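You operate a simulated robot arm through the tools that you are given. There is no shell and no other tool. Be economical: measure what you need, move in short steps, check, and stop when the job is done.

You are at the controls of a simulated two-armed robot. One attempt, no reset.

Task
Put the glass jar from the top of the table with the round lid on the clear pane there. Put the 500 g steel weight from the top of the table with the round lid on the bench edge beside the balance and the 100 g steel weight on the drip tray under the taps. Put the bottle from the top shelf of the store cart on the upper shelf of the far open bay. Put the carton that says "spare lids" from the back of the near bench on top of the yellow book and the carton that says "stir bars" on the middle of the bench. Open the steel drawer. Do these in any order. Set down upright: glass jar, bottle, carton.

It is judged by the outcome, as a careful person would: the job done as asked, and still so three seconds after it is handed in. It fails if anything else is knocked over, pushed out of place, dropped, spilled or broken. Lids that push on must go on centred and level and be pressed home; caps that screw on are set level and turned clockwise until they are tight.

Robot
Two 7-joint arms with two-finger grippers on one trunk, on a base that drives. Base frame: it is fixed to the floor where the robot stands at the start and does not move with it; the origin is under the middle of the robot, x ahead of it, y to its left, z up; the surface under the hand at the start is at about z = 0.68. Readings come in m, degrees, newtons and seconds.
The left shoulder is at the start at [0.06, 0.123, 0.92], the right one opposite. With the tool pointing down near the work surface each hand reaches from about 0.3 to 0.78 m from the robot's upright axis, wherever it stands, measured 20 degrees to its own side. Places, roughly: bench edge beside the balance [-1.6, 0, 0.9]; bottle [0.75, 1.75, 0.75]; carton [-1.25, 3.75, 1]; clear pane (15x10x1 cm) [0.7, 0.2, 0.7]; drip tray under the taps (69x23 cm) [0.62, 2.48, 0.68]; glass jar [0.75, 0, 0.75]; middle of the bench [-1.6, 1.7, 0.9]; steel drawer [-0.9, 5.8, 0.7]; steel weight [0.75, -0.25, 0.75]; upper shelf of the far open bay [-1.5, 1.1, 0.4]; yellow book [-1.25, 3.25, 1]. Payload 1.47 kg a hand.
The tool frame of a hand sits at the grasp point between the pads (the TCP): z along the fingers, y along the line on which they close. The tips reach 0.016 m beyond it. The gripper opens to 0.087 m. The gripper's body begins 0.055 m behind the TCP.
Orientation is that of the tool frame in the base frame, as a unit quaternion [x, y, z, w]. With the fingers straight down and closing along the base's y, the tool's x points along the base's -x, its y along +y and its z along -z.

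Tools
- The arms move only by the tool nudge_tool. It takes "left_moves", "right_moves" or both (then of equal length, played together; a hand with none holds still); each is one flat list of numbers, 7 for each row, row after row: the shift along the tool's x, y, z in m, then the turn, a rotation vector about the tool's x, y, z in degrees, then the opening, from 0 (shut) to 1 (fully open). In form: [x, y, z, rx, ry, rz, grip, x, y, z, rx, ry, rz, grip, ...]. A call has 1 to 10 rows; each row shifts and turns the commanded pose from where the row before left it, along the tool's axes as they then stand. A row lasts 0.2 s, in which the tool goes at most 0.05 m and 8.6 degrees; a call with a longer step from one row to the next is refused whole, and so is a gripper value outside its range. Where a pose cannot be reached the arm comes as near as it can. A force on the tool above 40 N (or 10 N above the force at the start of the call, whichever is more), or a blocked arm, ends the call early, and 0.2 s more pass. The fingers move at their own pace (about 0.153 m/s each) and stop on an object; they squeeze with about 21 N. The grip force told is the motor's: it shows also when the fingers shut on nothing. Time passes only in rows, and 0.2 s behind the last, so rows that do not move let the fingers close. The reply holds the time, the measured pose of the TCP, the force on the tool along the base axes, the opening and the grip force, in the units named above and with some noise, with the torque about the TCP (base axes, N m) and any sound that the robot's microphone picked up.
- Cameras (640 x 400 px; columns grow to the right, rows downward): "scene" is now at [0.0886, -0.0026, 1.4732]; the picture's right is [-0.03, -1.00, 0.00], its down [-0.76, 0.02, -0.65] and it looks along [0.65, -0.02, -0.76] (base axes); focal length 251 px, centre (320, 200). "left" rides on the left gripper at [0.073, -0.012, -0.09] in its tool frame; the picture's right is [0.16, 0.99, 0.00], its down [-0.72, 0.12, -0.68] and it looks along [-0.67, 0.11, 0.73] (tool axes); focal length 247 px, centre (320, 200). "right" rides on the right gripper at [0.073, 0.012, -0.09] in its tool frame; the picture's right is [-0.16, 0.99, 0.00], its down [-0.72, -0.12, -0.68] and it looks along [-0.67, -0.11, 0.73] (tool axes); focal length 247 px, centre (320, 200). There is no depth. A picture from a camera that has moved, and an enlarged one, comes with that camera's place and axes in the base frame and with its lens.
- grab_frame(camera): a new picture of that camera. The clock stands still meanwhile.
- lift_body(by): slides the trunk up (or, below 0, down) by that many m; the arms and the scene camera ride with it, the base frame stays. It gives what a move gives, with no picture.
- roll_base(legs): drives the robot by 1 to 6 legs, each [ahead, left, turn to the left] in m, m and degrees, along the robot's own axes; the way and the turn of a leg run together, so that a leg with both is an arc; at most 1.5 m and 180 degrees a leg. The arms and the cameras ride along, it lands a little off, and it stops where it bumps. It gives what a move gives.
- pan_tilt(pan, tilt): turns the head with the scene camera to pan (to the left, within 120 degrees either way) and tilt (down, from -29 to 69), counted from straight ahead of the robot. It gives what a move gives.
- close_up(camera, box): a new picture of the part [left, top, right, bottom] of that camera's present view, enlarged. The clock stands still meanwhile.
- finish_job(): hands the job in; it is judged then, once.

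Work in short steps. Places have to be worked out from the pictures, the camera data and where the tool is seen: move nearer, look again, correct. Check each grasp and each placing, and mend what went wrong. You have 196 turns and 184 pictures in all, those below and enlarged ones among them. Open the grippers and draw the arms clear of the work before you hand the job in, unless the task says otherwise.

The tools are called after ">>>" as name(argument=value, ...) on one line, values as JSON. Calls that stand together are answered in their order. nudge_tool: Moves the arms, as the interface text tells. Its arguments: {"type":"object","properties":{"left_moves":{"type":"array","items":{"type":"number"}},"right_moves":{"type":"array","items":{"type":"number"}}},"required":[]} The other tools are called the same way: lift_body (by) slides the trunk up or down; roll_base (legs) drives the base; pan_tilt (pan, tilt) turns the head that bears the scene camera; grab_frame (camera) takes a picture; close_up (camera, box) takes an enlarged picture of a part of a camera's view; finish_job () hands the job in.

At the start:

```text
time: 0.0
left_position: [0.4586, 0.075, 0.9857]
left_tcp_rot: [0.0, 1.0, 0.0, 0.0]
left_ft_force: [0.2, 0.2, -0.5]
left_torque: [0.0, -0.02, 0.01]
left_grip_width: 0.0869
left_finger_force: 0.1
right_position: [0.5693, -0.3396, 1.0047]
right_tcp_rot: [0.001, 1.0, 0.0, 0.0]
right_ft_force: [-0.3, 0.4, -0.6]
right_torque: [0.0, -0.02, -0.03]
right_grip_width: 0.0869
right_finger_force: 0.0
trunk travel left (down, up): [-0.075, 0.155]
robot x, y, heading: [-0.0001, 0.0015, -0.0]
head pan, tilt: [-1.7, 49.3]
```

scene: 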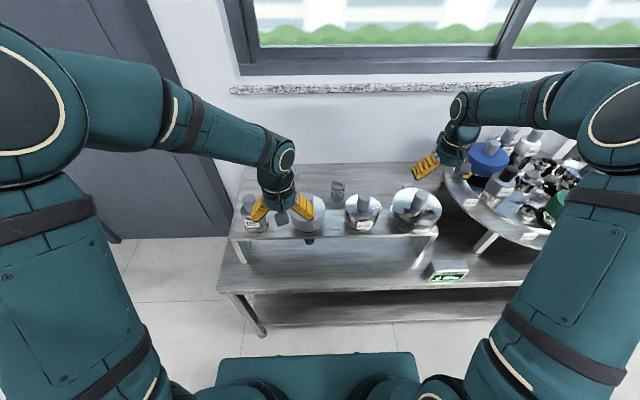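
right: 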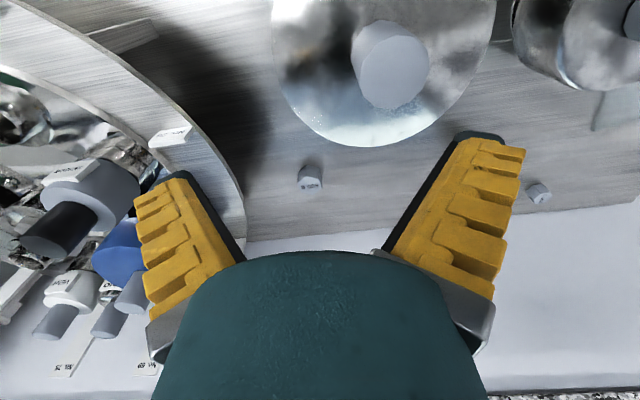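
left: 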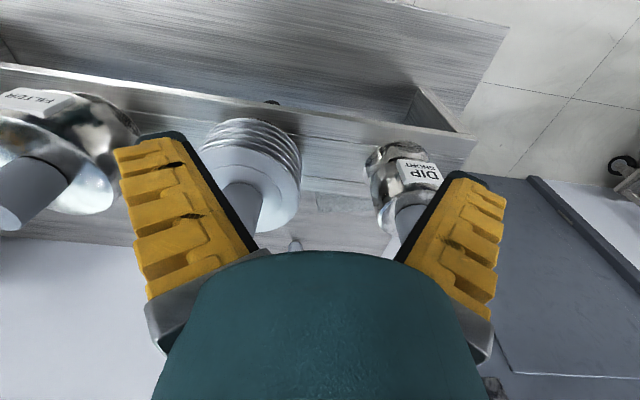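

The table with round things lies ahead; I take an enlarged look at it before moving.

>>> close_up(camera="scene", box=[220, 140, 460, 290])

>>> close_up(camera="scene", box=[400, 100, 600, 260])

```text
2.67 times, centred on (340, 215) of scene
camera zoom: at [0.0886, -0.0026, 1.4732], right [-0.03, -1.0, 0.0], down [-0.76, 0.02, -0.65], along [0.65, -0.02, -0.76], focal length 670 px, centre (267, 160)
```

zoom: 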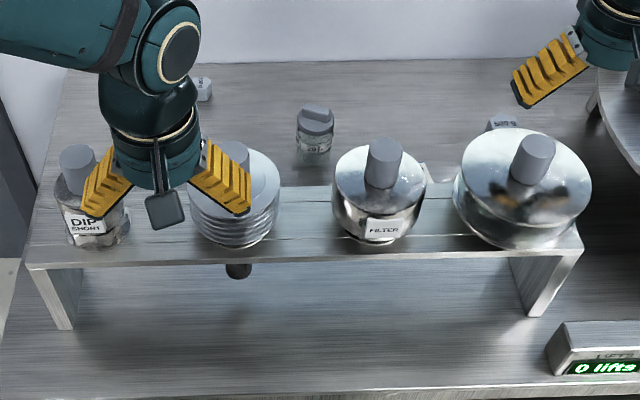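

```text
2.50 times, centred on (500, 180) of scene
camera zoom: at [0.0886, -0.0026, 1.4732], right [-0.03, -1.0, 0.0], down [-0.76, 0.02, -0.65], along [0.65, -0.02, -0.76], focal length 628 px, centre (-130, 250)
```

zoom: 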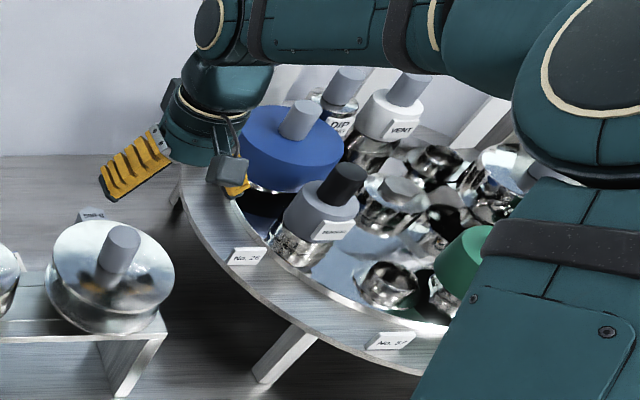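

I raise the trunk and draw the left hand back to get a clear view of the table.

>>> lift_body(by=0.15)

>>> nudge_tool(left_moves=[0.04, 0.02, 0, 0, 0, 0, 1, 0.04, 0.02, 0, 0, 0, 0, 1, 0.04, 0.02, 0, 0, 0, 0, 1, 0, 0.04, 0, 0, 0, 0, 1, 0, 0.04, 0, 0, 0, 0, 1, 0, 0.04, 0, 0, 0, 0, 1])

>>> pan_tilt(pan=0, tilt=48)

>>> grab_frame(camera="scene")

>>> grab_frame(camera="right")

```text
time: 1.8
left_position: [0.4602, 0.0754, 1.1363]
left_tcp_rot: [-0.001, 1.0, 0.0, 0.0]
left_ft_force: [0.2, 0.3, -0.1]
left_torque: [-0.02, 0.02, -0.02]
left_grip_width: 0.087
left_finger_force: 0.1
right_position: [0.5697, -0.3384, 1.1541]
right_tcp_rot: [0.0, 1.0, -0.001, 0.001]
right_ft_force: [0.7, 0.2, -0.1]
right_torque: [0.01, 0.04, 0.01]
right_grip_width: 0.0871
right_finger_force: 0.0
trunk travel left (down, up): [-0.225, 0.005]
robot x, y, heading: [0.0001, -0.0, -0.0]
head pan, tilt: [-1.7, 49.3]
```

```text
time: 3.1
left_position: [0.3383, 0.2564, 1.1371]
left_tcp_rot: [0.0, 1.0, -0.001, 0.0]
left_ft_force: [-0.2, -1.1, 0.1]
left_torque: [0.0, 0.03, -0.02]
left_grip_width: 0.0871
left_finger_force: 0.1
right_position: [0.5689, -0.3384, 1.1546]
right_tcp_rot: [0.0, 1.0, 0.001, 0.0]
right_ft_force: [0.0, 1.7, -0.9]
right_torque: [-0.03, -0.02, -0.03]
right_grip_width: 0.087
right_finger_force: 0.1
trunk travel left (down, up): [-0.225, 0.005]
robot x, y, heading: [0.0019, -0.0004, 0.1]
head pan, tilt: [-1.7, 49.3]
```

```text
time: 3.8
left_position: [0.3398, 0.2545, 1.1364]
left_tcp_rot: [0.0, 1.0, 0.0, 0.0]
left_ft_force: [0.6, 0.0, -0.2]
left_torque: [0.02, -0.04, 0.04]
left_grip_width: 0.0871
left_finger_force: 0.1
right_position: [0.5691, -0.3389, 1.1541]
right_tcp_rot: [-0.001, 1.0, 0.0, 0.0]
right_ft_force: [0.0, -0.1, 0.0]
right_torque: [-0.01, 0.01, 0.0]
right_grip_width: 0.0868
right_finger_force: 0.1
trunk travel left (down, up): [-0.225, 0.005]
robot x, y, heading: [-0.0011, -0.0046, -0.2]
head pan, tilt: [0.0, 48.0]
```

```text
178 pictures are left
camera scene: at [0.0899, -0.0004, 1.625], right [0.0, -1.0, 0.0], down [-0.74, 0.0, -0.67], along [0.67, 0.0, -0.74], focal length 251 px, centre (320, 200)
```

scene: 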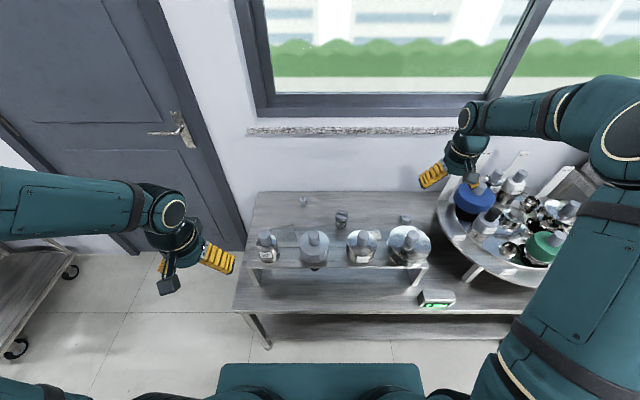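

```text
177 pictures are left
camera right: at [0.4958, -0.3269, 1.2436], right [0.16, 0.99, 0.0], down [0.72, -0.12, 0.68], along [0.67, -0.11, -0.73], focal length 247 px, centre (320, 200)
```

right: 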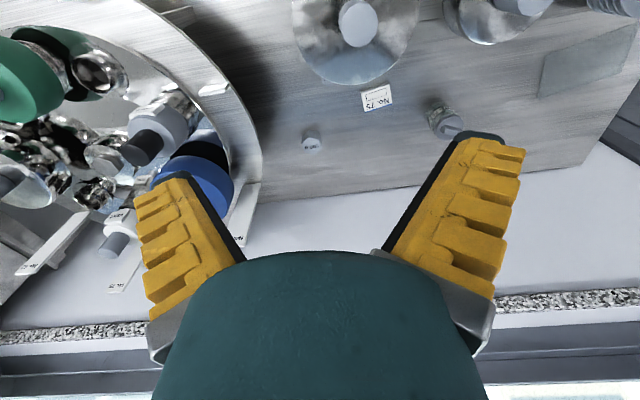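

>>> close_up(camera="scene", box=[240, 170, 464, 310])

>>> close_up(camera="right", box=[280, 80, 480, 205])

```text
2.86 times, centred on (352, 240) of scene
camera zoom: at [0.0899, -0.0004, 1.625], right [0.0, -1.0, 0.0], down [-0.74, 0.0, -0.67], along [0.67, 0.0, -0.74], focal length 718 px, centre (229, 86)
```

zoom: 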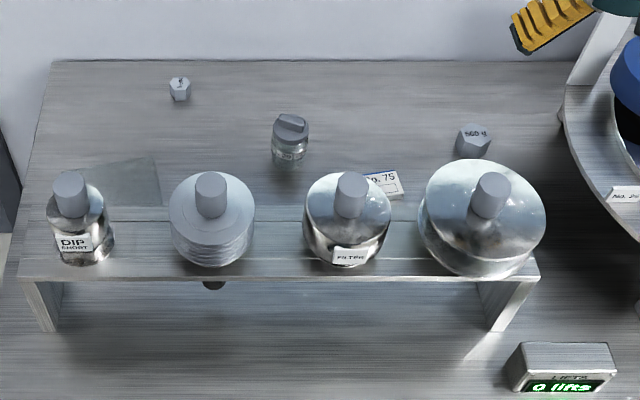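

```text
3.20 times, centred on (380, 142) of right
camera zoom: at [0.4958, -0.3269, 1.2436], right [0.16, 0.99, 0.0], down [0.72, -0.12, 0.68], along [0.67, -0.11, -0.73], focal length 790 px, centre (128, 384)
```

zoom: 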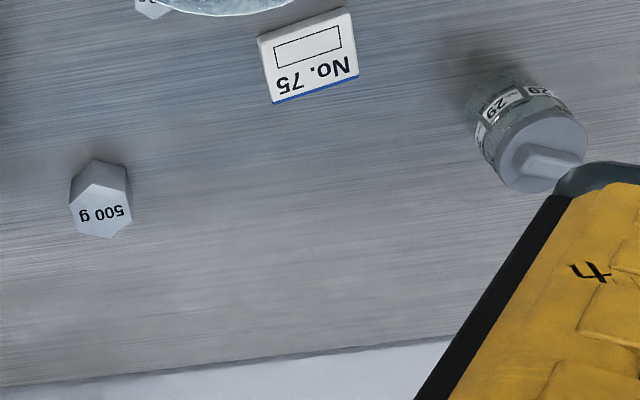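

Jar stands about (0.78,-0.10), 500 g weight (0.81,-0.40), 100 g weight about (0.93,0.09), pane centred about (0.72,0.18). I drive ahead a little for reach.

>>> roll_base(legs=[[0.07, 0, 0]])

>>> grab_frame(camera="scene")

>>> grab_frame(camera="left")

```text
time: 4.8
left_position: [0.4088, 0.2549, 1.1356]
left_tcp_rot: [0.0, 1.0, 0.0, -0.001]
left_ft_force: [0.7, -0.4, -1.0]
left_torque: [0.01, 0.03, 0.01]
left_grip_width: 0.087
left_finger_force: 0.1
right_position: [0.6392, -0.3385, 1.1536]
right_tcp_rot: [0.001, 1.0, 0.0, 0.0]
right_ft_force: [-0.4, 0.7, 0.2]
right_torque: [-0.01, 0.04, -0.02]
right_grip_width: 0.0872
right_finger_force: 0.1
trunk travel left (down, up): [-0.225, 0.005]
robot x, y, heading: [0.0701, -0.0016, 0.1]
head pan, tilt: [0.0, 48.0]
```

```text
174 pictures are left
camera scene: at [0.1603, -0.0002, 1.6249], right [0.0, -1.0, 0.0], down [-0.74, 0.0, -0.67], along [0.67, 0.0, -0.74], focal length 251 px, centre (320, 200)
```

scene: 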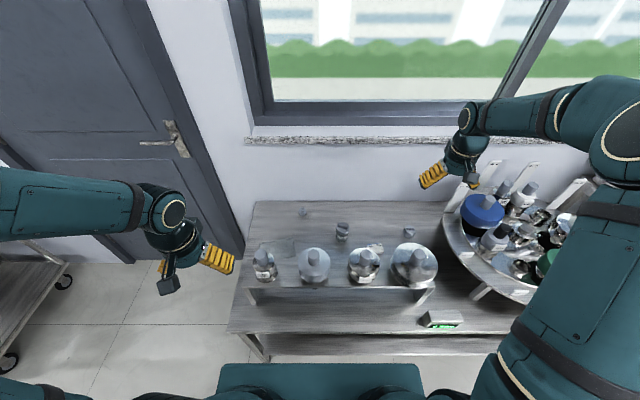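

```text
173 pictures are left
camera left: at [0.3362, 0.2429, 1.2265], right [-0.16, 0.99, 0.0], down [0.72, 0.12, 0.68], along [0.67, 0.11, -0.73], focal length 247 px, centre (320, 200)
```

left: 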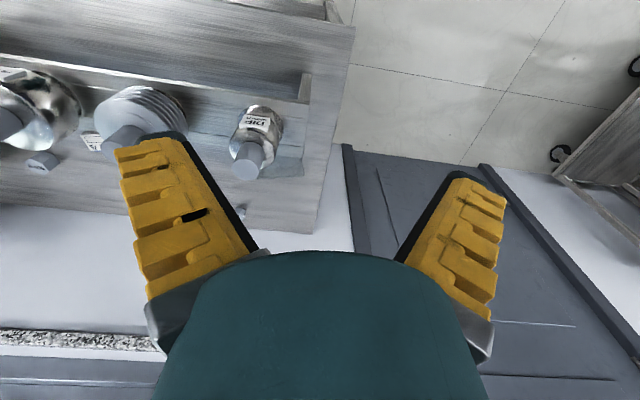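

I bring the left hand over toward the jar at a safe height and look.

>>> nudge_tool(left_moves=[-0.03, -0.0345, 0.012, 0, 0, 0, 1, -0.03, -0.0345, 0.012, 0, 0, 0, 1, -0.03, -0.0345, 0.012, 0, 0, 0, 1, -0.03, -0.0345, 0.012, 0, 0, 0, 1, -0.03, -0.0345, 0.012, 0, 0, 0, 1, -0.03, -0.0345, 0.012, 0, 0, 0, 1, -0.03, -0.0345, 0.012, 0, 0, 0, 1, -0.03, -0.0345, 0.012, 0, 0, 0, 1, -0.03, -0.0345, 0.012, 0, 0, 0, 1, -0.03, -0.0345, 0.012, 0, 0, 0, 1])

>>> grab_frame(camera="left")

```text
time: 7.0
left_position: [0.7076, -0.0928, 1.0152]
left_tcp_rot: [0.0, 1.0, 0.001, 0.0]
left_ft_force: [-0.3, -0.5, -0.1]
left_torque: [0.02, 0.0, -0.02]
left_grip_width: 0.0869
left_finger_force: 0.0
right_position: [0.6388, -0.3401, 1.1525]
right_tcp_rot: [-0.001, 1.0, 0.0, 0.0]
right_ft_force: [-0.7, 0.9, -0.2]
right_torque: [0.02, 0.02, -0.02]
right_grip_width: 0.087
right_finger_force: 0.0
trunk travel left (down, up): [-0.225, 0.005]
robot x, y, heading: [0.0679, 0.0017, 0.1]
head pan, tilt: [0.0, 48.0]
```

```text
172 pictures are left
camera left: at [0.6351, -0.1046, 1.1062], right [-0.16, 0.99, 0.0], down [0.73, 0.12, 0.68], along [0.67, 0.11, -0.73], focal length 247 px, centre (320, 200)
```

left: 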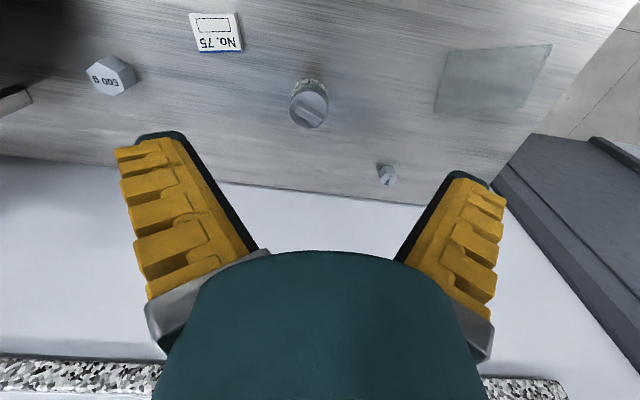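

Jar at (0.787,-0.095), pane centre (0.717,0.184), 100 g weight (0.923,0.086), 500 g weight (0.80,-0.40). I descend over the jar with the open hand.

>>> nudge_tool(left_moves=[-0.02, 0, 0.02, 0, 0, 0, 1, -0.02, 0, 0.02, 0, 0, 0, 1, -0.02, -0.001, 0.02, 0, 0, 0, 1, -0.019, -0.001, 0.03, 0, 0, 0, 1, 0, 0, 0.04, 0, 0, 0, 1, 0, 0, 0.04, 0, 0, 0, 1, 0, 0, 0.03, 0, 0, 0, 1])

>>> grab_frame(camera="left")

>>> close_up(camera="scene", box=[240, 170, 464, 310])

```text
time: 8.6
left_position: [0.7499, -0.0766, 0.8328]
left_tcp_rot: [0.0, 1.0, 0.0, 0.001]
left_ft_force: [-0.2, 0.7, 0.3]
left_torque: [0.02, 0.01, 0.0]
left_grip_width: 0.0867
left_finger_force: 0.0
left hand out of reach, approached as far as the arm can: row 4, 5, 6, 7
right_position: [0.6391, -0.3387, 1.1534]
right_tcp_rot: [0.0, 1.0, 0.0, 0.0]
right_ft_force: [0.3, -0.2, 0.4]
right_torque: [0.0, 0.02, -0.01]
right_grip_width: 0.0869
right_finger_force: 0.1
trunk travel left (down, up): [-0.225, 0.005]
robot x, y, heading: [0.0676, 0.0009, 0.3]
head pan, tilt: [0.0, 48.0]
```

```text
171 pictures are left
camera left: at [0.678, -0.0891, 0.9235], right [-0.16, 0.99, 0.0], down [0.72, 0.12, 0.68], along [0.67, 0.11, -0.73], focal length 247 px, centre (320, 200)
```

left: 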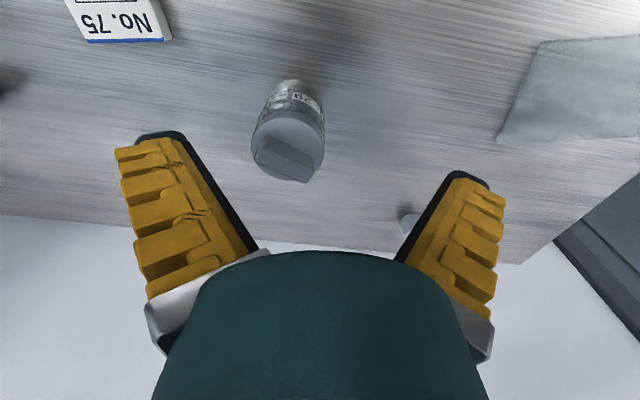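

```text
2.86 times, centred on (352, 240) of scene
camera zoom: at [0.1586, -0.0002, 1.625], right [0.0, -1.0, 0.0], down [-0.74, 0.0, -0.67], along [0.67, 0.0, -0.74], focal length 718 px, centre (229, 86)
```

zoom: 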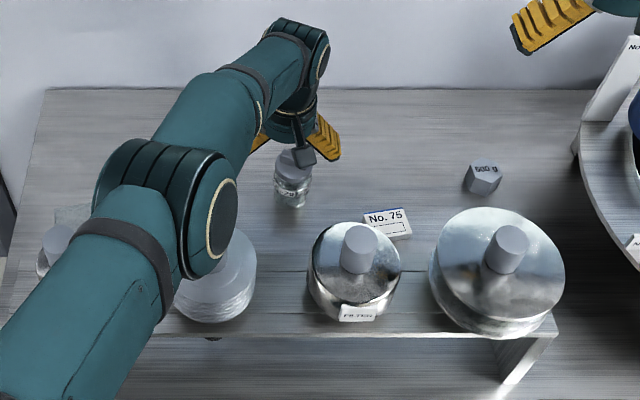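

The raised trunk costs reach; I lift the hand, then lower the trunk.

>>> nudge_tool(left_moves=[0, 0, -0.04, 0, 0, 0, 1, 0, 0, -0.04, 0, 0, 0, 1, 0, 0, -0.04, 0, 0, 0, 1, 0, 0, -0.04, 0, 0, 0, 1])

>>> lift_body(by=-0.15)

>>> nudge_tool(left_moves=[0, 0, 0, 0, 0, 0, 1])

>>> grab_frame(camera="left")

>>> grab_frame(camera="scene")

```text
time: 9.6
left_position: [0.749, -0.0766, 0.9958]
left_tcp_rot: [0.001, 1.0, 0.001, 0.0]
left_ft_force: [-0.4, -0.1, -0.3]
left_torque: [0.01, -0.01, 0.02]
left_grip_width: 0.0869
left_finger_force: 0.1
right_position: [0.6366, -0.338, 1.1549]
right_tcp_rot: [0.0, 1.0, -0.001, 0.0]
right_ft_force: [-0.6, 0.0, 0.5]
right_torque: [0.0, -0.06, 0.01]
right_grip_width: 0.0869
right_finger_force: 0.1
trunk travel left (down, up): [-0.225, 0.005]
robot x, y, heading: [0.0705, 0.0017, -0.2]
head pan, tilt: [0.0, 48.0]
```

```text
time: 11.3
left_position: [0.7507, -0.0765, 0.8462]
left_tcp_rot: [0.0, 1.0, 0.0, 0.0]
left_ft_force: [0.5, 0.8, 0.0]
left_torque: [0.0, -0.03, 0.01]
left_grip_width: 0.087
left_finger_force: 0.2
right_position: [0.6384, -0.3385, 1.0054]
right_tcp_rot: [-0.001, 1.0, 0.0, 0.001]
right_ft_force: [-0.2, -0.1, 1.0]
right_torque: [-0.02, 0.0, 0.02]
right_grip_width: 0.0869
right_finger_force: 0.1
trunk travel left (down, up): [-0.075, 0.155]
robot x, y, heading: [0.0694, -0.0023, 0.1]
head pan, tilt: [0.0, 48.0]
```

```text
time: 11.7
left_position: [0.7497, -0.0772, 0.8462]
left_tcp_rot: [0.0, 1.0, 0.0, 0.0]
left_ft_force: [-0.1, 0.0, -0.5]
left_torque: [0.0, 0.0, 0.01]
left_grip_width: 0.0869
left_finger_force: 0.1
right_position: [0.6378, -0.3399, 1.0054]
right_tcp_rot: [0.0, 1.0, 0.0, 0.0]
right_ft_force: [-0.3, 0.4, -0.8]
right_torque: [-0.03, -0.04, 0.01]
right_grip_width: 0.0868
right_finger_force: 0.0
trunk travel left (down, up): [-0.075, 0.155]
robot x, y, heading: [0.0671, -0.0025, -0.0]
head pan, tilt: [0.0, 48.0]
```

```text
169 pictures are left
camera left: at [0.6779, -0.0895, 0.9356], right [-0.16, 0.99, 0.0], down [0.72, 0.12, 0.68], along [0.67, 0.11, -0.73], focal length 247 px, centre (320, 200)
```

left: 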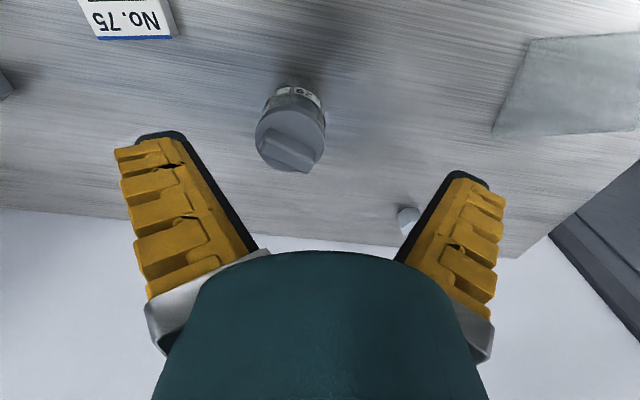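

```text
168 pictures are left
camera scene: at [0.1584, -0.0001, 1.475], right [0.0, -1.0, 0.0], down [-0.74, 0.0, -0.67], along [0.67, 0.0, -0.74], focal length 251 px, centre (320, 200)
```

scene: 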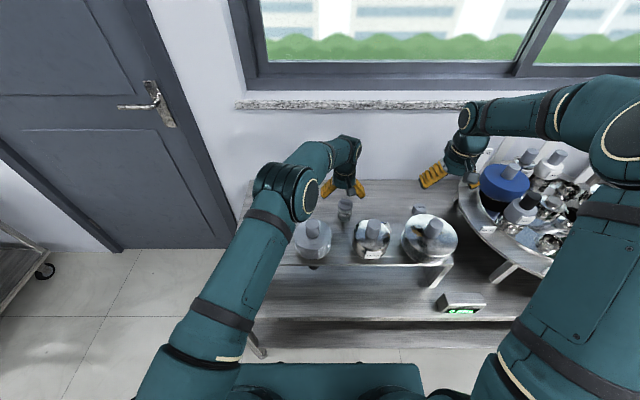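

Jar lid about (0.782,-0.096), ~0.057 wide. I move over it and down to just above.

>>> nudge_tool(left_moves=[-0.016, -0.01, 0, 0, 0, 0, 1, -0.016, -0.01, 0, 0, 0, 0, 1, 0, 0, 0.02, 0, 0, 0, 1, 0, 0, 0.02, 0, 0, 0, 1, 0, 0, 0.015, 0, 0, 0, 1])

>>> grab_frame(camera="left")

>>> close_up(camera="scene", box=[290, 140, 450, 240])

>>> grab_frame(camera="right")

```text
time: 12.9
left_position: [0.7715, -0.0908, 0.7897]
left_tcp_rot: [0.0, 1.0, 0.0, 0.0]
left_ft_force: [0.1, 0.1, 0.7]
left_torque: [-0.02, -0.02, -0.03]
left_grip_width: 0.0871
left_finger_force: 0.0
left hand out of reach, approached as far as the arm can: row 2
right_position: [0.6381, -0.3377, 1.0043]
right_tcp_rot: [0.0, 1.0, -0.001, 0.0]
right_ft_force: [-0.6, -0.4, 0.1]
right_torque: [0.01, 0.0, 0.01]
right_grip_width: 0.0872
right_finger_force: 0.1
trunk travel left (down, up): [-0.075, 0.155]
robot x, y, heading: [0.069, -0.0011, -0.0]
head pan, tilt: [0.0, 48.0]
```

```text
167 pictures are left
camera left: at [0.6992, -0.1038, 0.8812], right [-0.16, 0.99, 0.0], down [0.72, 0.12, 0.68], along [0.67, 0.11, -0.73], focal length 247 px, centre (320, 200)
```

left: 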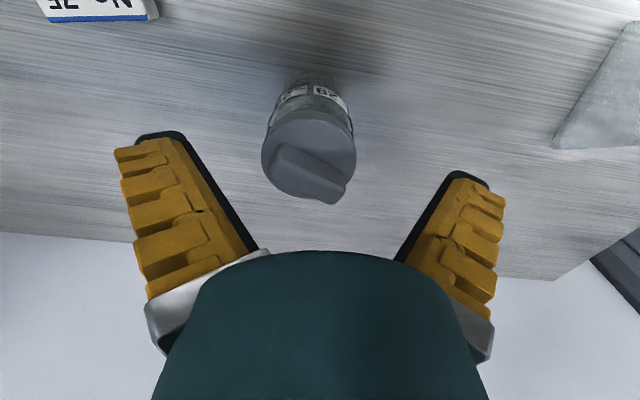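

```text
4.00 times, centred on (370, 190) of scene
camera zoom: at [0.1587, -0.0002, 1.475], right [0.0, -1.0, 0.0], down [-0.74, 0.0, -0.67], along [0.67, 0.0, -0.74], focal length 1005 px, centre (120, 240)
```

zoom: 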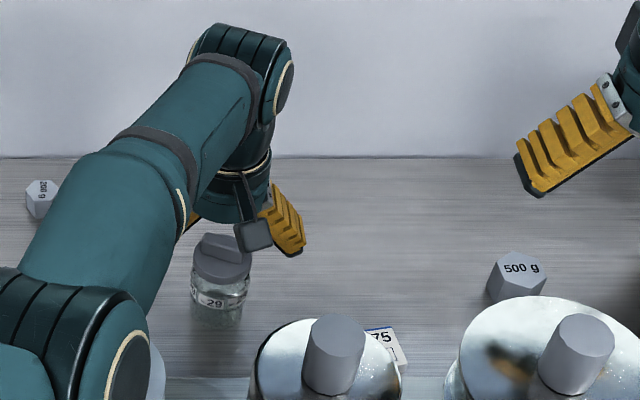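

```text
165 pictures are left
camera right: at [0.5646, -0.3266, 1.0935], right [0.16, 0.99, 0.0], down [0.72, -0.12, 0.68], along [0.67, -0.11, -0.73], focal length 247 px, centre (320, 200)
```

right: 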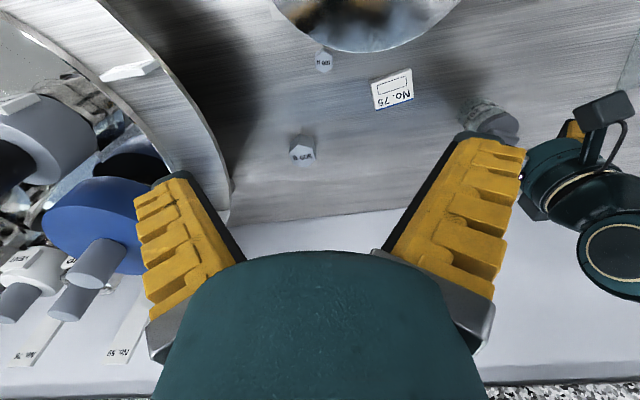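

Jar centre about (0.782,-0.097), lid top ~0.76; reach ends at 0.772. I lift a bit and drive 4 cm further ahead.

>>> nudge_tool(left_moves=[0, 0, -0.03, 0, 0, 0, 1])

>>> roll_base(legs=[[0.04, 0, 0]])

>>> grab_frame(camera="left")

>>> close_up(camera="scene", box=[200, 240, 520, 400])

>>> close_up(camera="right", box=[270, 20, 420, 170])

```text
time: 13.3
left_position: [0.7732, -0.0924, 0.8197]
left_tcp_rot: [0.0, 1.0, 0.0, 0.0]
left_ft_force: [0.8, -0.6, 0.4]
left_torque: [-0.01, -0.02, 0.02]
left_grip_width: 0.0869
left_finger_force: 0.0
right_position: [0.639, -0.3387, 1.0059]
right_tcp_rot: [0.0, 1.0, 0.0, 0.001]
right_ft_force: [0.3, -1.0, 0.4]
right_torque: [0.01, 0.0, -0.01]
right_grip_width: 0.0869
right_finger_force: 0.0
trunk travel left (down, up): [-0.075, 0.155]
robot x, y, heading: [0.0687, -0.0038, 0.0]
head pan, tilt: [0.0, 48.0]
```

```text
time: 14.2
left_position: [0.8141, -0.0916, 0.8193]
left_tcp_rot: [0.001, 1.0, 0.0, -0.001]
left_ft_force: [-0.2, 0.2, -0.7]
left_torque: [0.0, -0.03, -0.01]
left_grip_width: 0.0869
left_finger_force: 0.0
right_position: [0.6785, -0.3382, 1.0037]
right_tcp_rot: [0.0, 1.0, -0.001, -0.001]
right_ft_force: [0.6, -0.9, -0.2]
right_torque: [0.0, 0.01, 0.02]
right_grip_width: 0.0871
right_finger_force: 0.0
trunk travel left (down, up): [-0.075, 0.155]
robot x, y, heading: [0.1052, 0.0005, -0.0]
head pan, tilt: [0.0, 48.0]
```

```text
164 pictures are left
camera left: at [0.7421, -0.1045, 0.9092], right [-0.16, 0.99, 0.0], down [0.72, 0.12, 0.68], along [0.67, 0.11, -0.73], focal length 247 px, centre (320, 200)
```

left: 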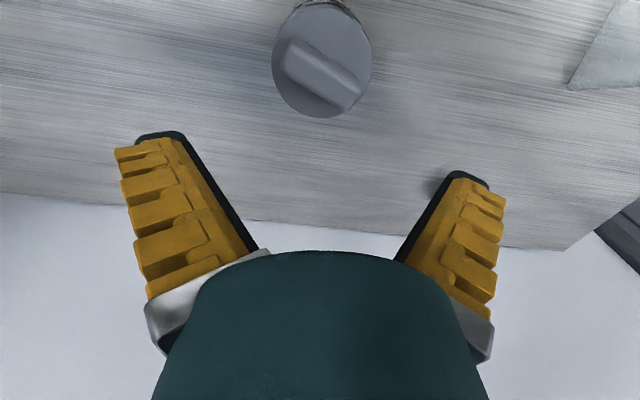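

```text
2.00 times, centred on (360, 320) of scene
camera zoom: at [0.1998, -0.0003, 1.4748], right [0.0, -1.0, 0.0], down [-0.74, 0.0, -0.67], along [0.67, 0.0, -0.74], focal length 503 px, centre (240, -40)
```

zoom: 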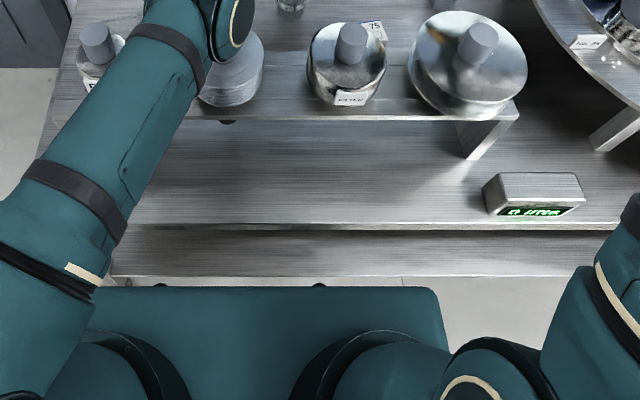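

```text
2.67 times, centred on (345, 95) of right
camera zoom: at [0.6054, -0.3265, 1.0927], right [0.16, 0.99, 0.0], down [0.73, -0.12, 0.68], along [0.67, -0.11, -0.73], focal length 659 px, centre (253, 480)
```

zoom: 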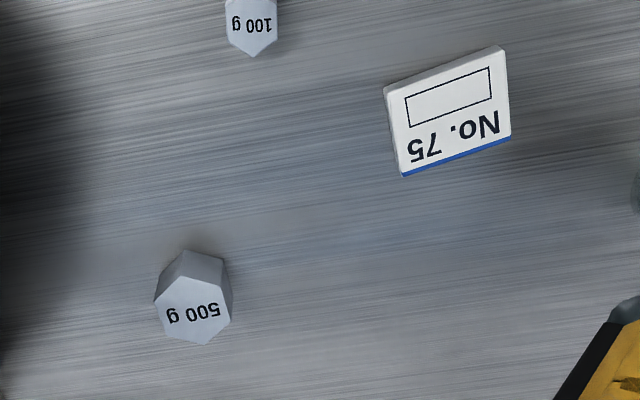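

The 100 g weight is the one behind the big dome at about (0.66,-0.34). Jar lid is at (0.779,-0.097,0.752); I line up and descend around it.

>>> nudge_tool(left_moves=[0.034, -0.006, 0, 0, 0, 0, 1, 0, 0, 0.03, 0, 0, 0, 1, 0, 0, 0.02, 0, 0, 0, 1])

>>> grab_frame(camera="left")

```text
time: 15.0
left_position: [0.7804, -0.0991, 0.7703]
left_tcp_rot: [0.0, 1.0, -0.001, 0.0]
left_ft_force: [0.2, 0.0, 0.2]
left_torque: [0.01, -0.01, 0.01]
left_grip_width: 0.087
left_finger_force: 0.1
right_position: [0.677, -0.3388, 1.0049]
right_tcp_rot: [0.0, 1.0, 0.0, 0.0]
right_ft_force: [0.4, 0.9, 0.2]
right_torque: [-0.01, 0.01, -0.01]
right_grip_width: 0.0872
right_finger_force: 0.1
trunk travel left (down, up): [-0.075, 0.155]
robot x, y, heading: [0.108, 0.0017, 0.0]
head pan, tilt: [0.0, 48.0]
```

```text
161 pictures are left
camera left: at [0.707, -0.1109, 0.8604], right [-0.16, 0.99, 0.0], down [0.72, 0.12, 0.68], along [0.67, 0.11, -0.73], focal length 247 px, centre (320, 200)
```

left: 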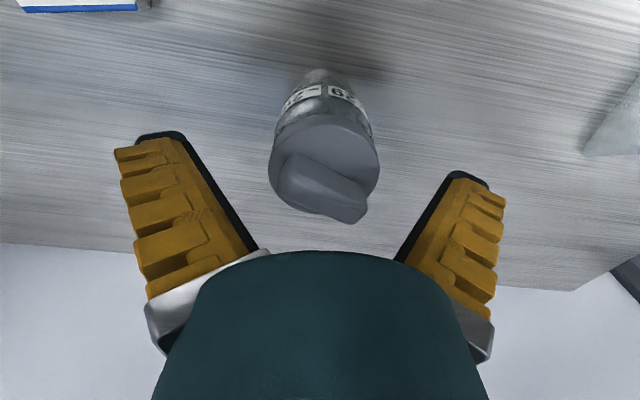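

Lid centred between the fingers at (0.782,-0.097). I go down to z≈0.723 and close gently.

>>> nudge_tool(left_moves=[-0.002, 0.002, 0.016, 0, 0, 0, 1, 0, 0, 0.016, 0, 0, 0, 1, 0, 0, 0.014, 0, 0, 0, 1])

>>> grab_frame(camera="left")

>>> close_up(camera="scene", box=[290, 160, 450, 260])

```text
time: 16.0
left_position: [0.7848, -0.0987, 0.7327]
left_tcp_rot: [-0.001, 1.0, -0.004, 0.008]
left_ft_force: [-3.7, 2.0, 16.2]
left_torque: [0.03, -0.15, 0.01]
left_grip_width: 0.0883
left_finger_force: 0.1
right_position: [0.6772, -0.3381, 1.0047]
right_tcp_rot: [-0.001, 1.0, 0.0, 0.0]
right_ft_force: [0.2, -0.8, 0.6]
right_torque: [0.04, 0.01, -0.03]
right_grip_width: 0.0871
right_finger_force: 0.1
trunk travel left (down, up): [-0.075, 0.155]
robot x, y, heading: [0.1053, 0.0014, -0.1]
head pan, tilt: [0.0, 48.0]
stopped in row 3 (left hand): the force on the tool passed its limit at 43 N (the readings are from after the stop); the commanded pose is now the measured one
```

```text
160 pictures are left
camera left: at [0.7118, -0.1104, 0.8224], right [-0.16, 0.99, -0.01], down [0.71, 0.12, 0.69], along [0.68, 0.1, -0.72], focal length 247 px, centre (320, 200)
```

left: 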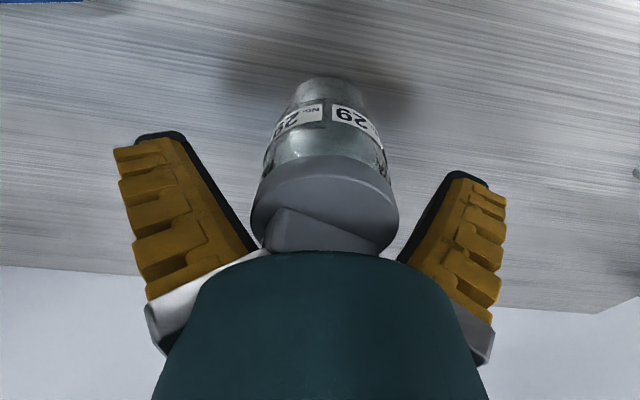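

```text
4.00 times, centred on (370, 210) of scene
camera zoom: at [0.1965, 0.0002, 1.475], right [0.0, -1.0, 0.0], down [-0.74, 0.0, -0.67], along [0.67, 0.0, -0.74], focal length 1005 px, centre (120, 160)
```

zoom: 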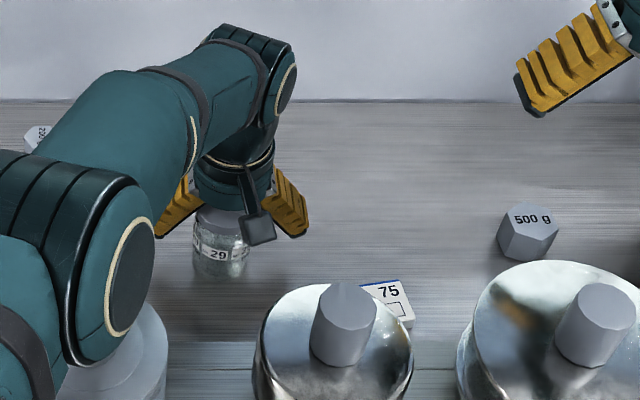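

The palm met the lid's tab (~0.785). I back off 5 mm and close there; fingertips still span below the lid rim onto the glass.

>>> nudge_tool(left_moves=[0, 0, -0.005, 0, 0, 0, 1, 0, 0, 0, 0, 0, 0, 0.5, 0, 0, 0, 0, 0, 0, 0.5, 0, 0, 0, 0, 0, 0, 0.5])

>>> grab_frame(camera="left")

```text
time: 17.0
left_position: [0.7856, -0.0972, 0.7347]
left_tcp_rot: [-0.001, 1.0, -0.003, 0.005]
left_ft_force: [-2.3, 0.2, 4.2]
left_torque: [0.05, 0.02, 0.01]
left_grip_width: 0.0558
left_finger_force: 20.8
right_position: [0.6775, -0.3377, 1.0045]
right_tcp_rot: [0.0, 1.0, 0.0, 0.0]
right_ft_force: [0.1, -0.1, -0.2]
right_torque: [-0.02, 0.04, 0.0]
right_grip_width: 0.0869
right_finger_force: 0.1
trunk travel left (down, up): [-0.075, 0.155]
robot x, y, heading: [0.1091, 0.001, -0.1]
head pan, tilt: [0.0, 48.0]
heard: snap
```

```text
158 pictures are left
camera left: at [0.7108, -0.1098, 0.8246], right [-0.16, 0.99, -0.01], down [0.72, 0.12, 0.69], along [0.68, 0.1, -0.73], focal length 247 px, centre (320, 200)
```

left: 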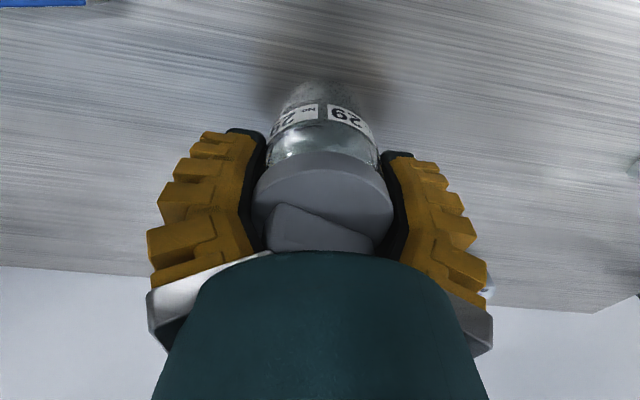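

A snap sounded; the fingers hold 0.056, likely the lid. I raise slightly and look whether the whole jar comes.

>>> nudge_tool(left_moves=[0, 0, -0.008, 0, 0, 0, 0.5])

>>> grab_frame(camera="left")

>>> close_up(camera="scene", box=[300, 185, 400, 245])

```text
time: 17.4
left_position: [0.7837, -0.0962, 0.7413]
left_tcp_rot: [-0.001, 1.0, -0.002, 0.005]
left_ft_force: [-0.7, 0.4, -1.9]
left_torque: [0.01, -0.03, 0.01]
left_grip_width: 0.0554
left_finger_force: 21.5
right_position: [0.6765, -0.3392, 1.0046]
right_tcp_rot: [0.0, 1.0, 0.0, 0.001]
right_ft_force: [-1.1, 0.5, 0.0]
right_torque: [0.02, -0.01, 0.02]
right_grip_width: 0.087
right_finger_force: 0.1
trunk travel left (down, up): [-0.075, 0.155]
robot x, y, heading: [0.1094, -0.0008, 0.0]
head pan, tilt: [0.0, 48.0]
```

```text
157 pictures are left
camera left: at [0.7112, -0.1097, 0.8321], right [-0.16, 0.99, -0.01], down [0.72, 0.12, 0.69], along [0.68, 0.11, -0.73], focal length 247 px, centre (320, 200)
```

left: 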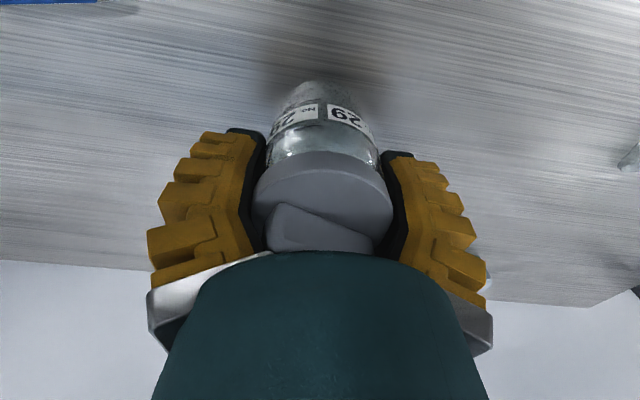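

```text
6.40 times, centred on (350, 215) of scene
camera zoom: at [0.1976, 0.0, 1.475], right [0.0, -1.0, 0.0], down [-0.74, 0.0, -0.67], along [0.67, 0.0, -0.74], focal length 1608 px, centre (128, 104)
```

zoom: 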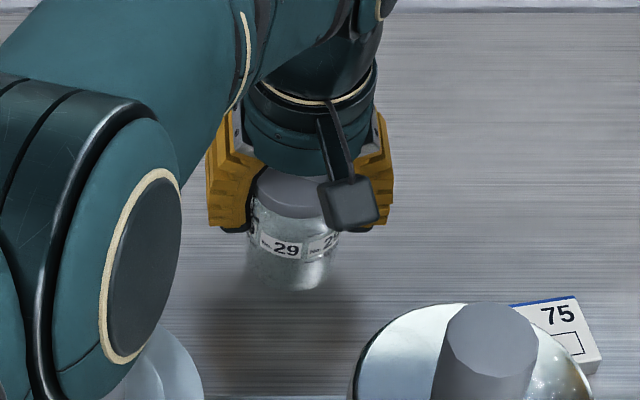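

The whole jar came along (≈0.2 kg), and the lid seems pressed home. I lift it and raise the trunk, since a tall "DIP" bottle stands near the way to the pane.

>>> nudge_tool(left_moves=[0, 0, -0.02, 0, 0, 0, 0.5, 0, 0, -0.03, 0, 0, 0, 0.5, 0.02, 0, -0.02, 0, 0, 0, 0.5, 0.02, 0, 0, 0, 0, 0, 0.5])

>>> lift_body(by=0.12)

>>> grab_frame(camera="scene")

>>> grab_frame(camera="left")

```text
time: 18.4
left_position: [0.7433, -0.0978, 0.8117]
left_tcp_rot: [-0.001, 1.0, -0.002, 0.005]
left_ft_force: [-0.7, 0.0, -2.0]
left_torque: [0.01, 0.01, -0.01]
left_grip_width: 0.0555
left_finger_force: 21.0
right_position: [0.6765, -0.3382, 1.0043]
right_tcp_rot: [0.0, 1.0, 0.0, 0.0]
right_ft_force: [-0.4, -0.1, 0.6]
right_torque: [0.04, -0.03, -0.01]
right_grip_width: 0.0871
right_finger_force: 0.0
trunk travel left (down, up): [-0.075, 0.155]
robot x, y, heading: [0.1073, -0.0009, 0.1]
head pan, tilt: [0.0, 48.0]
```

```text
time: 19.9
left_position: [0.7447, -0.0981, 0.9315]
left_tcp_rot: [0.0, 1.0, -0.002, 0.005]
left_ft_force: [-0.1, 0.2, -1.8]
left_torque: [-0.01, 0.0, -0.05]
left_grip_width: 0.0556
left_finger_force: 21.6
right_position: [0.6781, -0.3374, 1.1241]
right_tcp_rot: [0.001, 1.0, 0.0, -0.001]
right_ft_force: [0.9, 1.2, -0.2]
right_torque: [-0.03, 0.01, -0.03]
right_grip_width: 0.087
right_finger_force: 0.0
trunk travel left (down, up): [-0.195, 0.035]
robot x, y, heading: [0.1069, -0.0002, 0.2]
head pan, tilt: [0.0, 48.0]
```

```text
155 pictures are left
camera scene: at [0.1982, -0.0002, 1.5948], right [0.0, -1.0, 0.0], down [-0.74, 0.0, -0.67], along [0.67, 0.0, -0.74], focal length 251 px, centre (320, 200)
```

scene: 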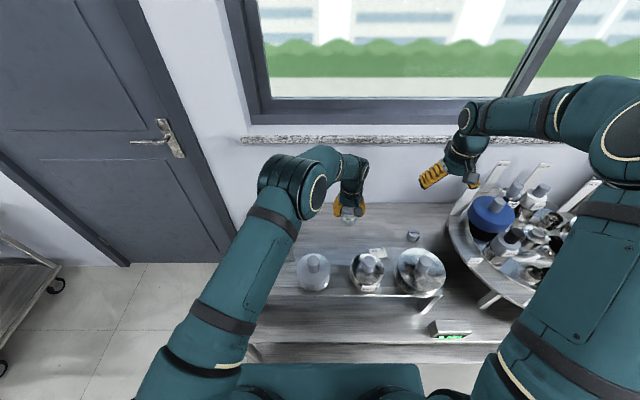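

```text
154 pictures are left
camera left: at [0.6709, -0.1099, 1.0215], right [-0.16, 0.99, -0.01], down [0.72, 0.12, 0.69], along [0.68, 0.11, -0.73], focal length 247 px, centre (320, 200)
```

left: 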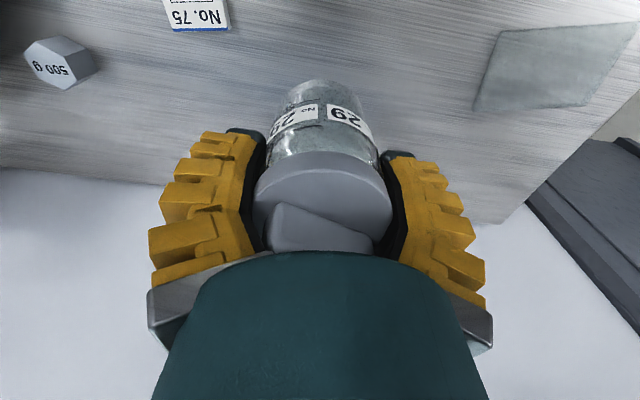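

Whole jar held. I carry it left to above the pane's nearer part at about (0.725,0.15).

>>> nudge_tool(left_moves=[0.004, 0.041, 0, 0, 0, 0, 0.5, 0.004, 0.041, 0, 0, 0, 0, 0.5, 0.004, 0.041, 0, 0, 0, 0, 0.5, 0.004, 0.041, 0, 0, 0, 0, 0.5, 0.002, 0.041, 0, 0, 0, 0, 0.5, 0.002, 0.041, 0, 0, 0, 0, 0.5])

>>> grab_frame(camera="scene")

>>> grab_frame(camera="left")

>>> grab_frame(camera="right")

```text
time: 21.3
left_position: [0.7235, 0.1485, 0.9299]
left_tcp_rot: [0.0, 1.0, -0.003, 0.005]
left_ft_force: [0.1, 0.5, -1.6]
left_torque: [-0.01, -0.02, 0.02]
left_grip_width: 0.0554
left_finger_force: 20.5
right_position: [0.6779, -0.3368, 1.1247]
right_tcp_rot: [0.0, 1.0, 0.0, 0.0]
right_ft_force: [-0.5, 0.4, 0.8]
right_torque: [-0.02, -0.01, -0.04]
right_grip_width: 0.0871
right_finger_force: 0.0
trunk travel left (down, up): [-0.195, 0.035]
robot x, y, heading: [0.1085, 0.0042, 0.1]
head pan, tilt: [0.0, 48.0]
```

```text
153 pictures are left
camera scene: at [0.1978, 0.0013, 1.595], right [0.0, -1.0, 0.0], down [-0.74, 0.0, -0.67], along [0.67, 0.0, -0.74], focal length 251 px, centre (320, 200)
```

scene: 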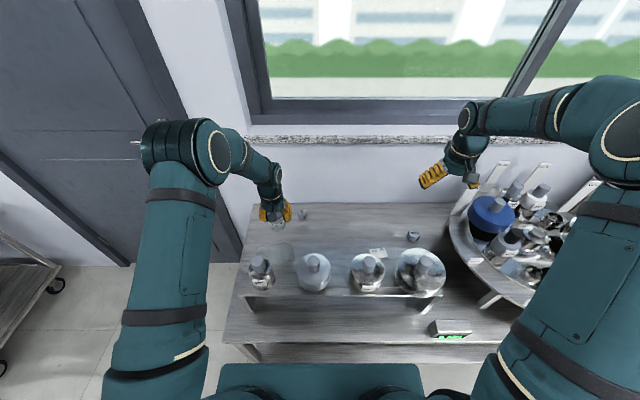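

```text
152 pictures are left
camera left: at [0.6493, 0.1369, 1.0201], right [-0.16, 0.99, -0.01], down [0.72, 0.12, 0.69], along [0.68, 0.1, -0.73], focal length 247 px, centre (320, 200)
```

left: 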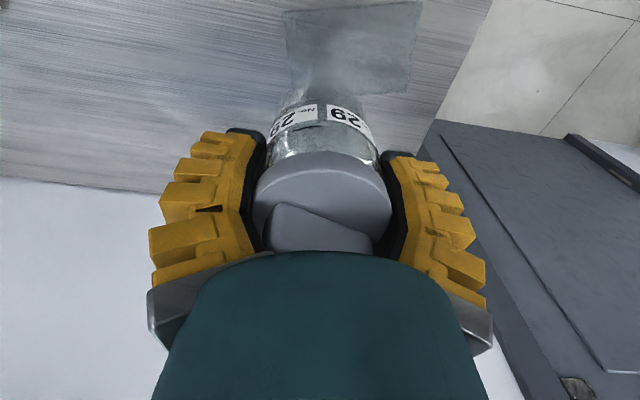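

```text
151 pictures are left
camera right: at [0.604, -0.3252, 1.2138], right [0.16, 0.99, 0.0], down [0.72, -0.11, 0.68], along [0.67, -0.11, -0.73], focal length 247 px, centre (320, 200)
```

right: 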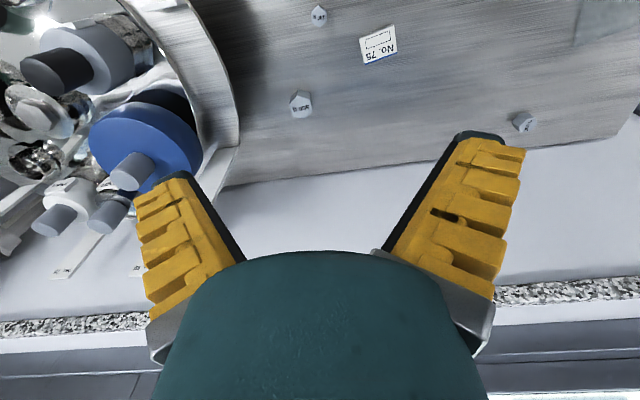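

Pane centre ≈(0.719,0.189). I shift to (0.727,0.166), lower to 0.83 and check clearance to the DIP bottle.

>>> nudge_tool(left_moves=[-0.004, 0.017, 0, 0, 0, 0, 0.5, 0, 0, 0.035, 0, 0, 0, 0.5, 0, 0, 0.035, 0, 0, 0, 0.5, 0, 0, 0.03, 0, 0, 0, 0.5])

>>> close_up(camera="scene", box=[220, 190, 348, 300])

>>> grab_frame(camera="left")

```text
time: 22.3
left_position: [0.7305, 0.1651, 0.8308]
left_tcp_rot: [-0.001, 1.0, -0.002, 0.005]
left_ft_force: [0.2, 0.5, -1.4]
left_torque: [0.01, -0.03, 0.03]
left_grip_width: 0.0554
left_finger_force: 21.1
right_position: [0.6791, -0.3388, 1.1238]
right_tcp_rot: [0.0, 1.0, 0.0, 0.0]
right_ft_force: [0.6, -0.5, 0.5]
right_torque: [-0.01, 0.02, 0.01]
right_grip_width: 0.0868
right_finger_force: 0.0
trunk travel left (down, up): [-0.195, 0.035]
robot x, y, heading: [0.107, 0.0021, -0.1]
head pan, tilt: [0.0, 48.0]
```

```text
3.64 times, centred on (284, 245) of scene
camera zoom: at [0.1987, -0.0001, 1.5949], right [0.0, -1.0, 0.0], down [-0.74, 0.0, -0.67], along [0.67, 0.0, -0.74], focal length 914 px, centre (451, 36)
```

zoom: 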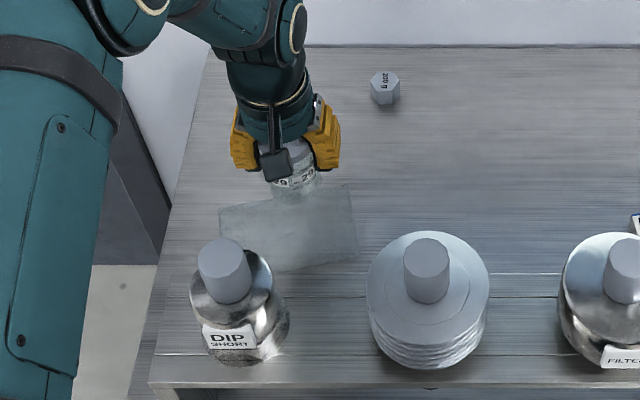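

```text
149 pictures are left
camera left: at [0.6563, 0.1528, 0.9202], right [-0.16, 0.99, -0.01], down [0.72, 0.12, 0.69], along [0.68, 0.11, -0.73], focal length 247 px, centre (320, 200)
```

left: 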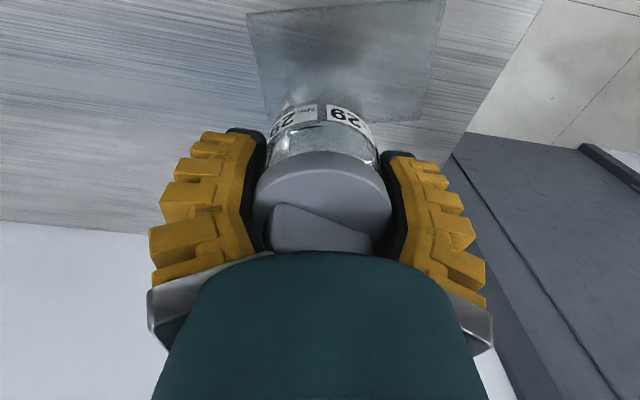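

Clear of the bottle. I lower onto the pane in small steps.

>>> nudge_tool(left_moves=[0.005, 0.002, 0.025, 0, 0, 0, 0.5, 0, 0, 0.025, 0, 0, 0, 0.5, 0, 0, 0.02, 0, 0, 0, 0.5, 0, 0, 0.006, 0, 0, 0, 0.5, 0, 0, 0.004, 0, 0, 0, 0.5])

>>> grab_frame(camera="left")

>>> close_up(camera="scene", box=[220, 190, 348, 300])

```text
time: 23.5
left_position: [0.7255, 0.1667, 0.7509]
left_tcp_rot: [-0.001, 1.0, -0.003, 0.006]
left_ft_force: [-0.2, 0.0, -1.8]
left_torque: [0.01, 0.0, 0.02]
left_grip_width: 0.0556
left_finger_force: 20.8
right_position: [0.6777, -0.3382, 1.1236]
right_tcp_rot: [0.0, 1.0, 0.0, 0.0]
right_ft_force: [-0.6, -0.1, 0.1]
right_torque: [0.02, 0.02, 0.01]
right_grip_width: 0.0869
right_finger_force: 0.1
trunk travel left (down, up): [-0.195, 0.035]
robot x, y, heading: [0.1092, 0.0016, 0.0]
head pan, tilt: [0.0, 48.0]
```

```text
148 pictures are left
camera left: at [0.6518, 0.1546, 0.8407], right [-0.16, 0.99, -0.01], down [0.72, 0.12, 0.69], along [0.68, 0.11, -0.73], focal length 247 px, centre (320, 200)
```

left: 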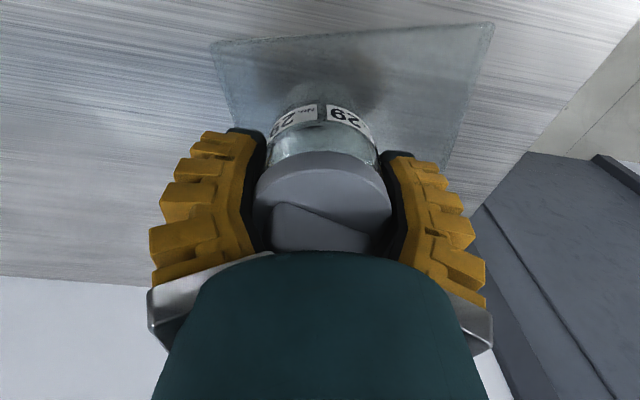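

```text
3.64 times, centred on (284, 245) of scene
camera zoom: at [0.1981, 0.0, 1.595], right [0.0, -1.0, 0.0], down [-0.74, 0.0, -0.67], along [0.67, 0.0, -0.74], focal length 914 px, centre (451, 36)
```

zoom: 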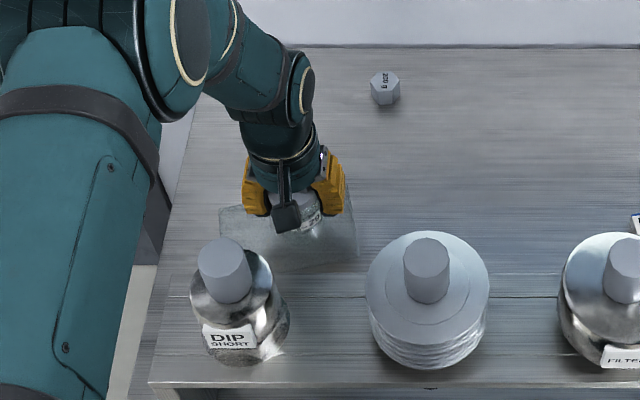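

Nearly down; small steps until contact.

>>> nudge_tool(left_moves=[0, 0, 0.002, 0, 0, 0, 0.5, 0, 0, 0.002, 0, 0, 0, 0.5])

>>> nudge_tool(left_moves=[0, 0, 0.002, 0, 0, 0, 0.5])

```text
time: 24.1
left_position: [0.7249, 0.1672, 0.7466]
left_tcp_rot: [0.0, 1.0, -0.003, 0.006]
left_ft_force: [0.3, 0.0, -2.1]
left_torque: [0.03, 0.0, 0.02]
left_grip_width: 0.0555
left_finger_force: 21.3
right_position: [0.6767, -0.3382, 1.1249]
right_tcp_rot: [0.0, 1.0, 0.0, 0.0]
right_ft_force: [0.4, -0.4, 0.3]
right_torque: [0.0, 0.0, 0.02]
right_grip_width: 0.0871
right_finger_force: 0.0
trunk travel left (down, up): [-0.195, 0.035]
robot x, y, heading: [0.1092, 0.0016, -0.0]
head pan, tilt: [0.0, 48.0]
```

```text
time: 24.5
left_position: [0.7254, 0.1654, 0.7455]
left_tcp_rot: [-0.001, 1.0, -0.003, 0.004]
left_ft_force: [-0.3, -1.4, 3.2]
left_torque: [0.12, 0.03, 0.0]
left_grip_width: 0.0555
left_finger_force: 21.6
right_position: [0.6763, -0.3384, 1.1244]
right_tcp_rot: [0.0, 1.0, 0.0, 0.001]
right_ft_force: [-0.1, 0.1, 0.6]
right_torque: [-0.03, -0.02, 0.01]
right_grip_width: 0.0872
right_finger_force: 0.1
trunk travel left (down, up): [-0.195, 0.035]
robot x, y, heading: [0.1082, 0.0003, -0.1]
head pan, tilt: [0.0, 48.0]
```

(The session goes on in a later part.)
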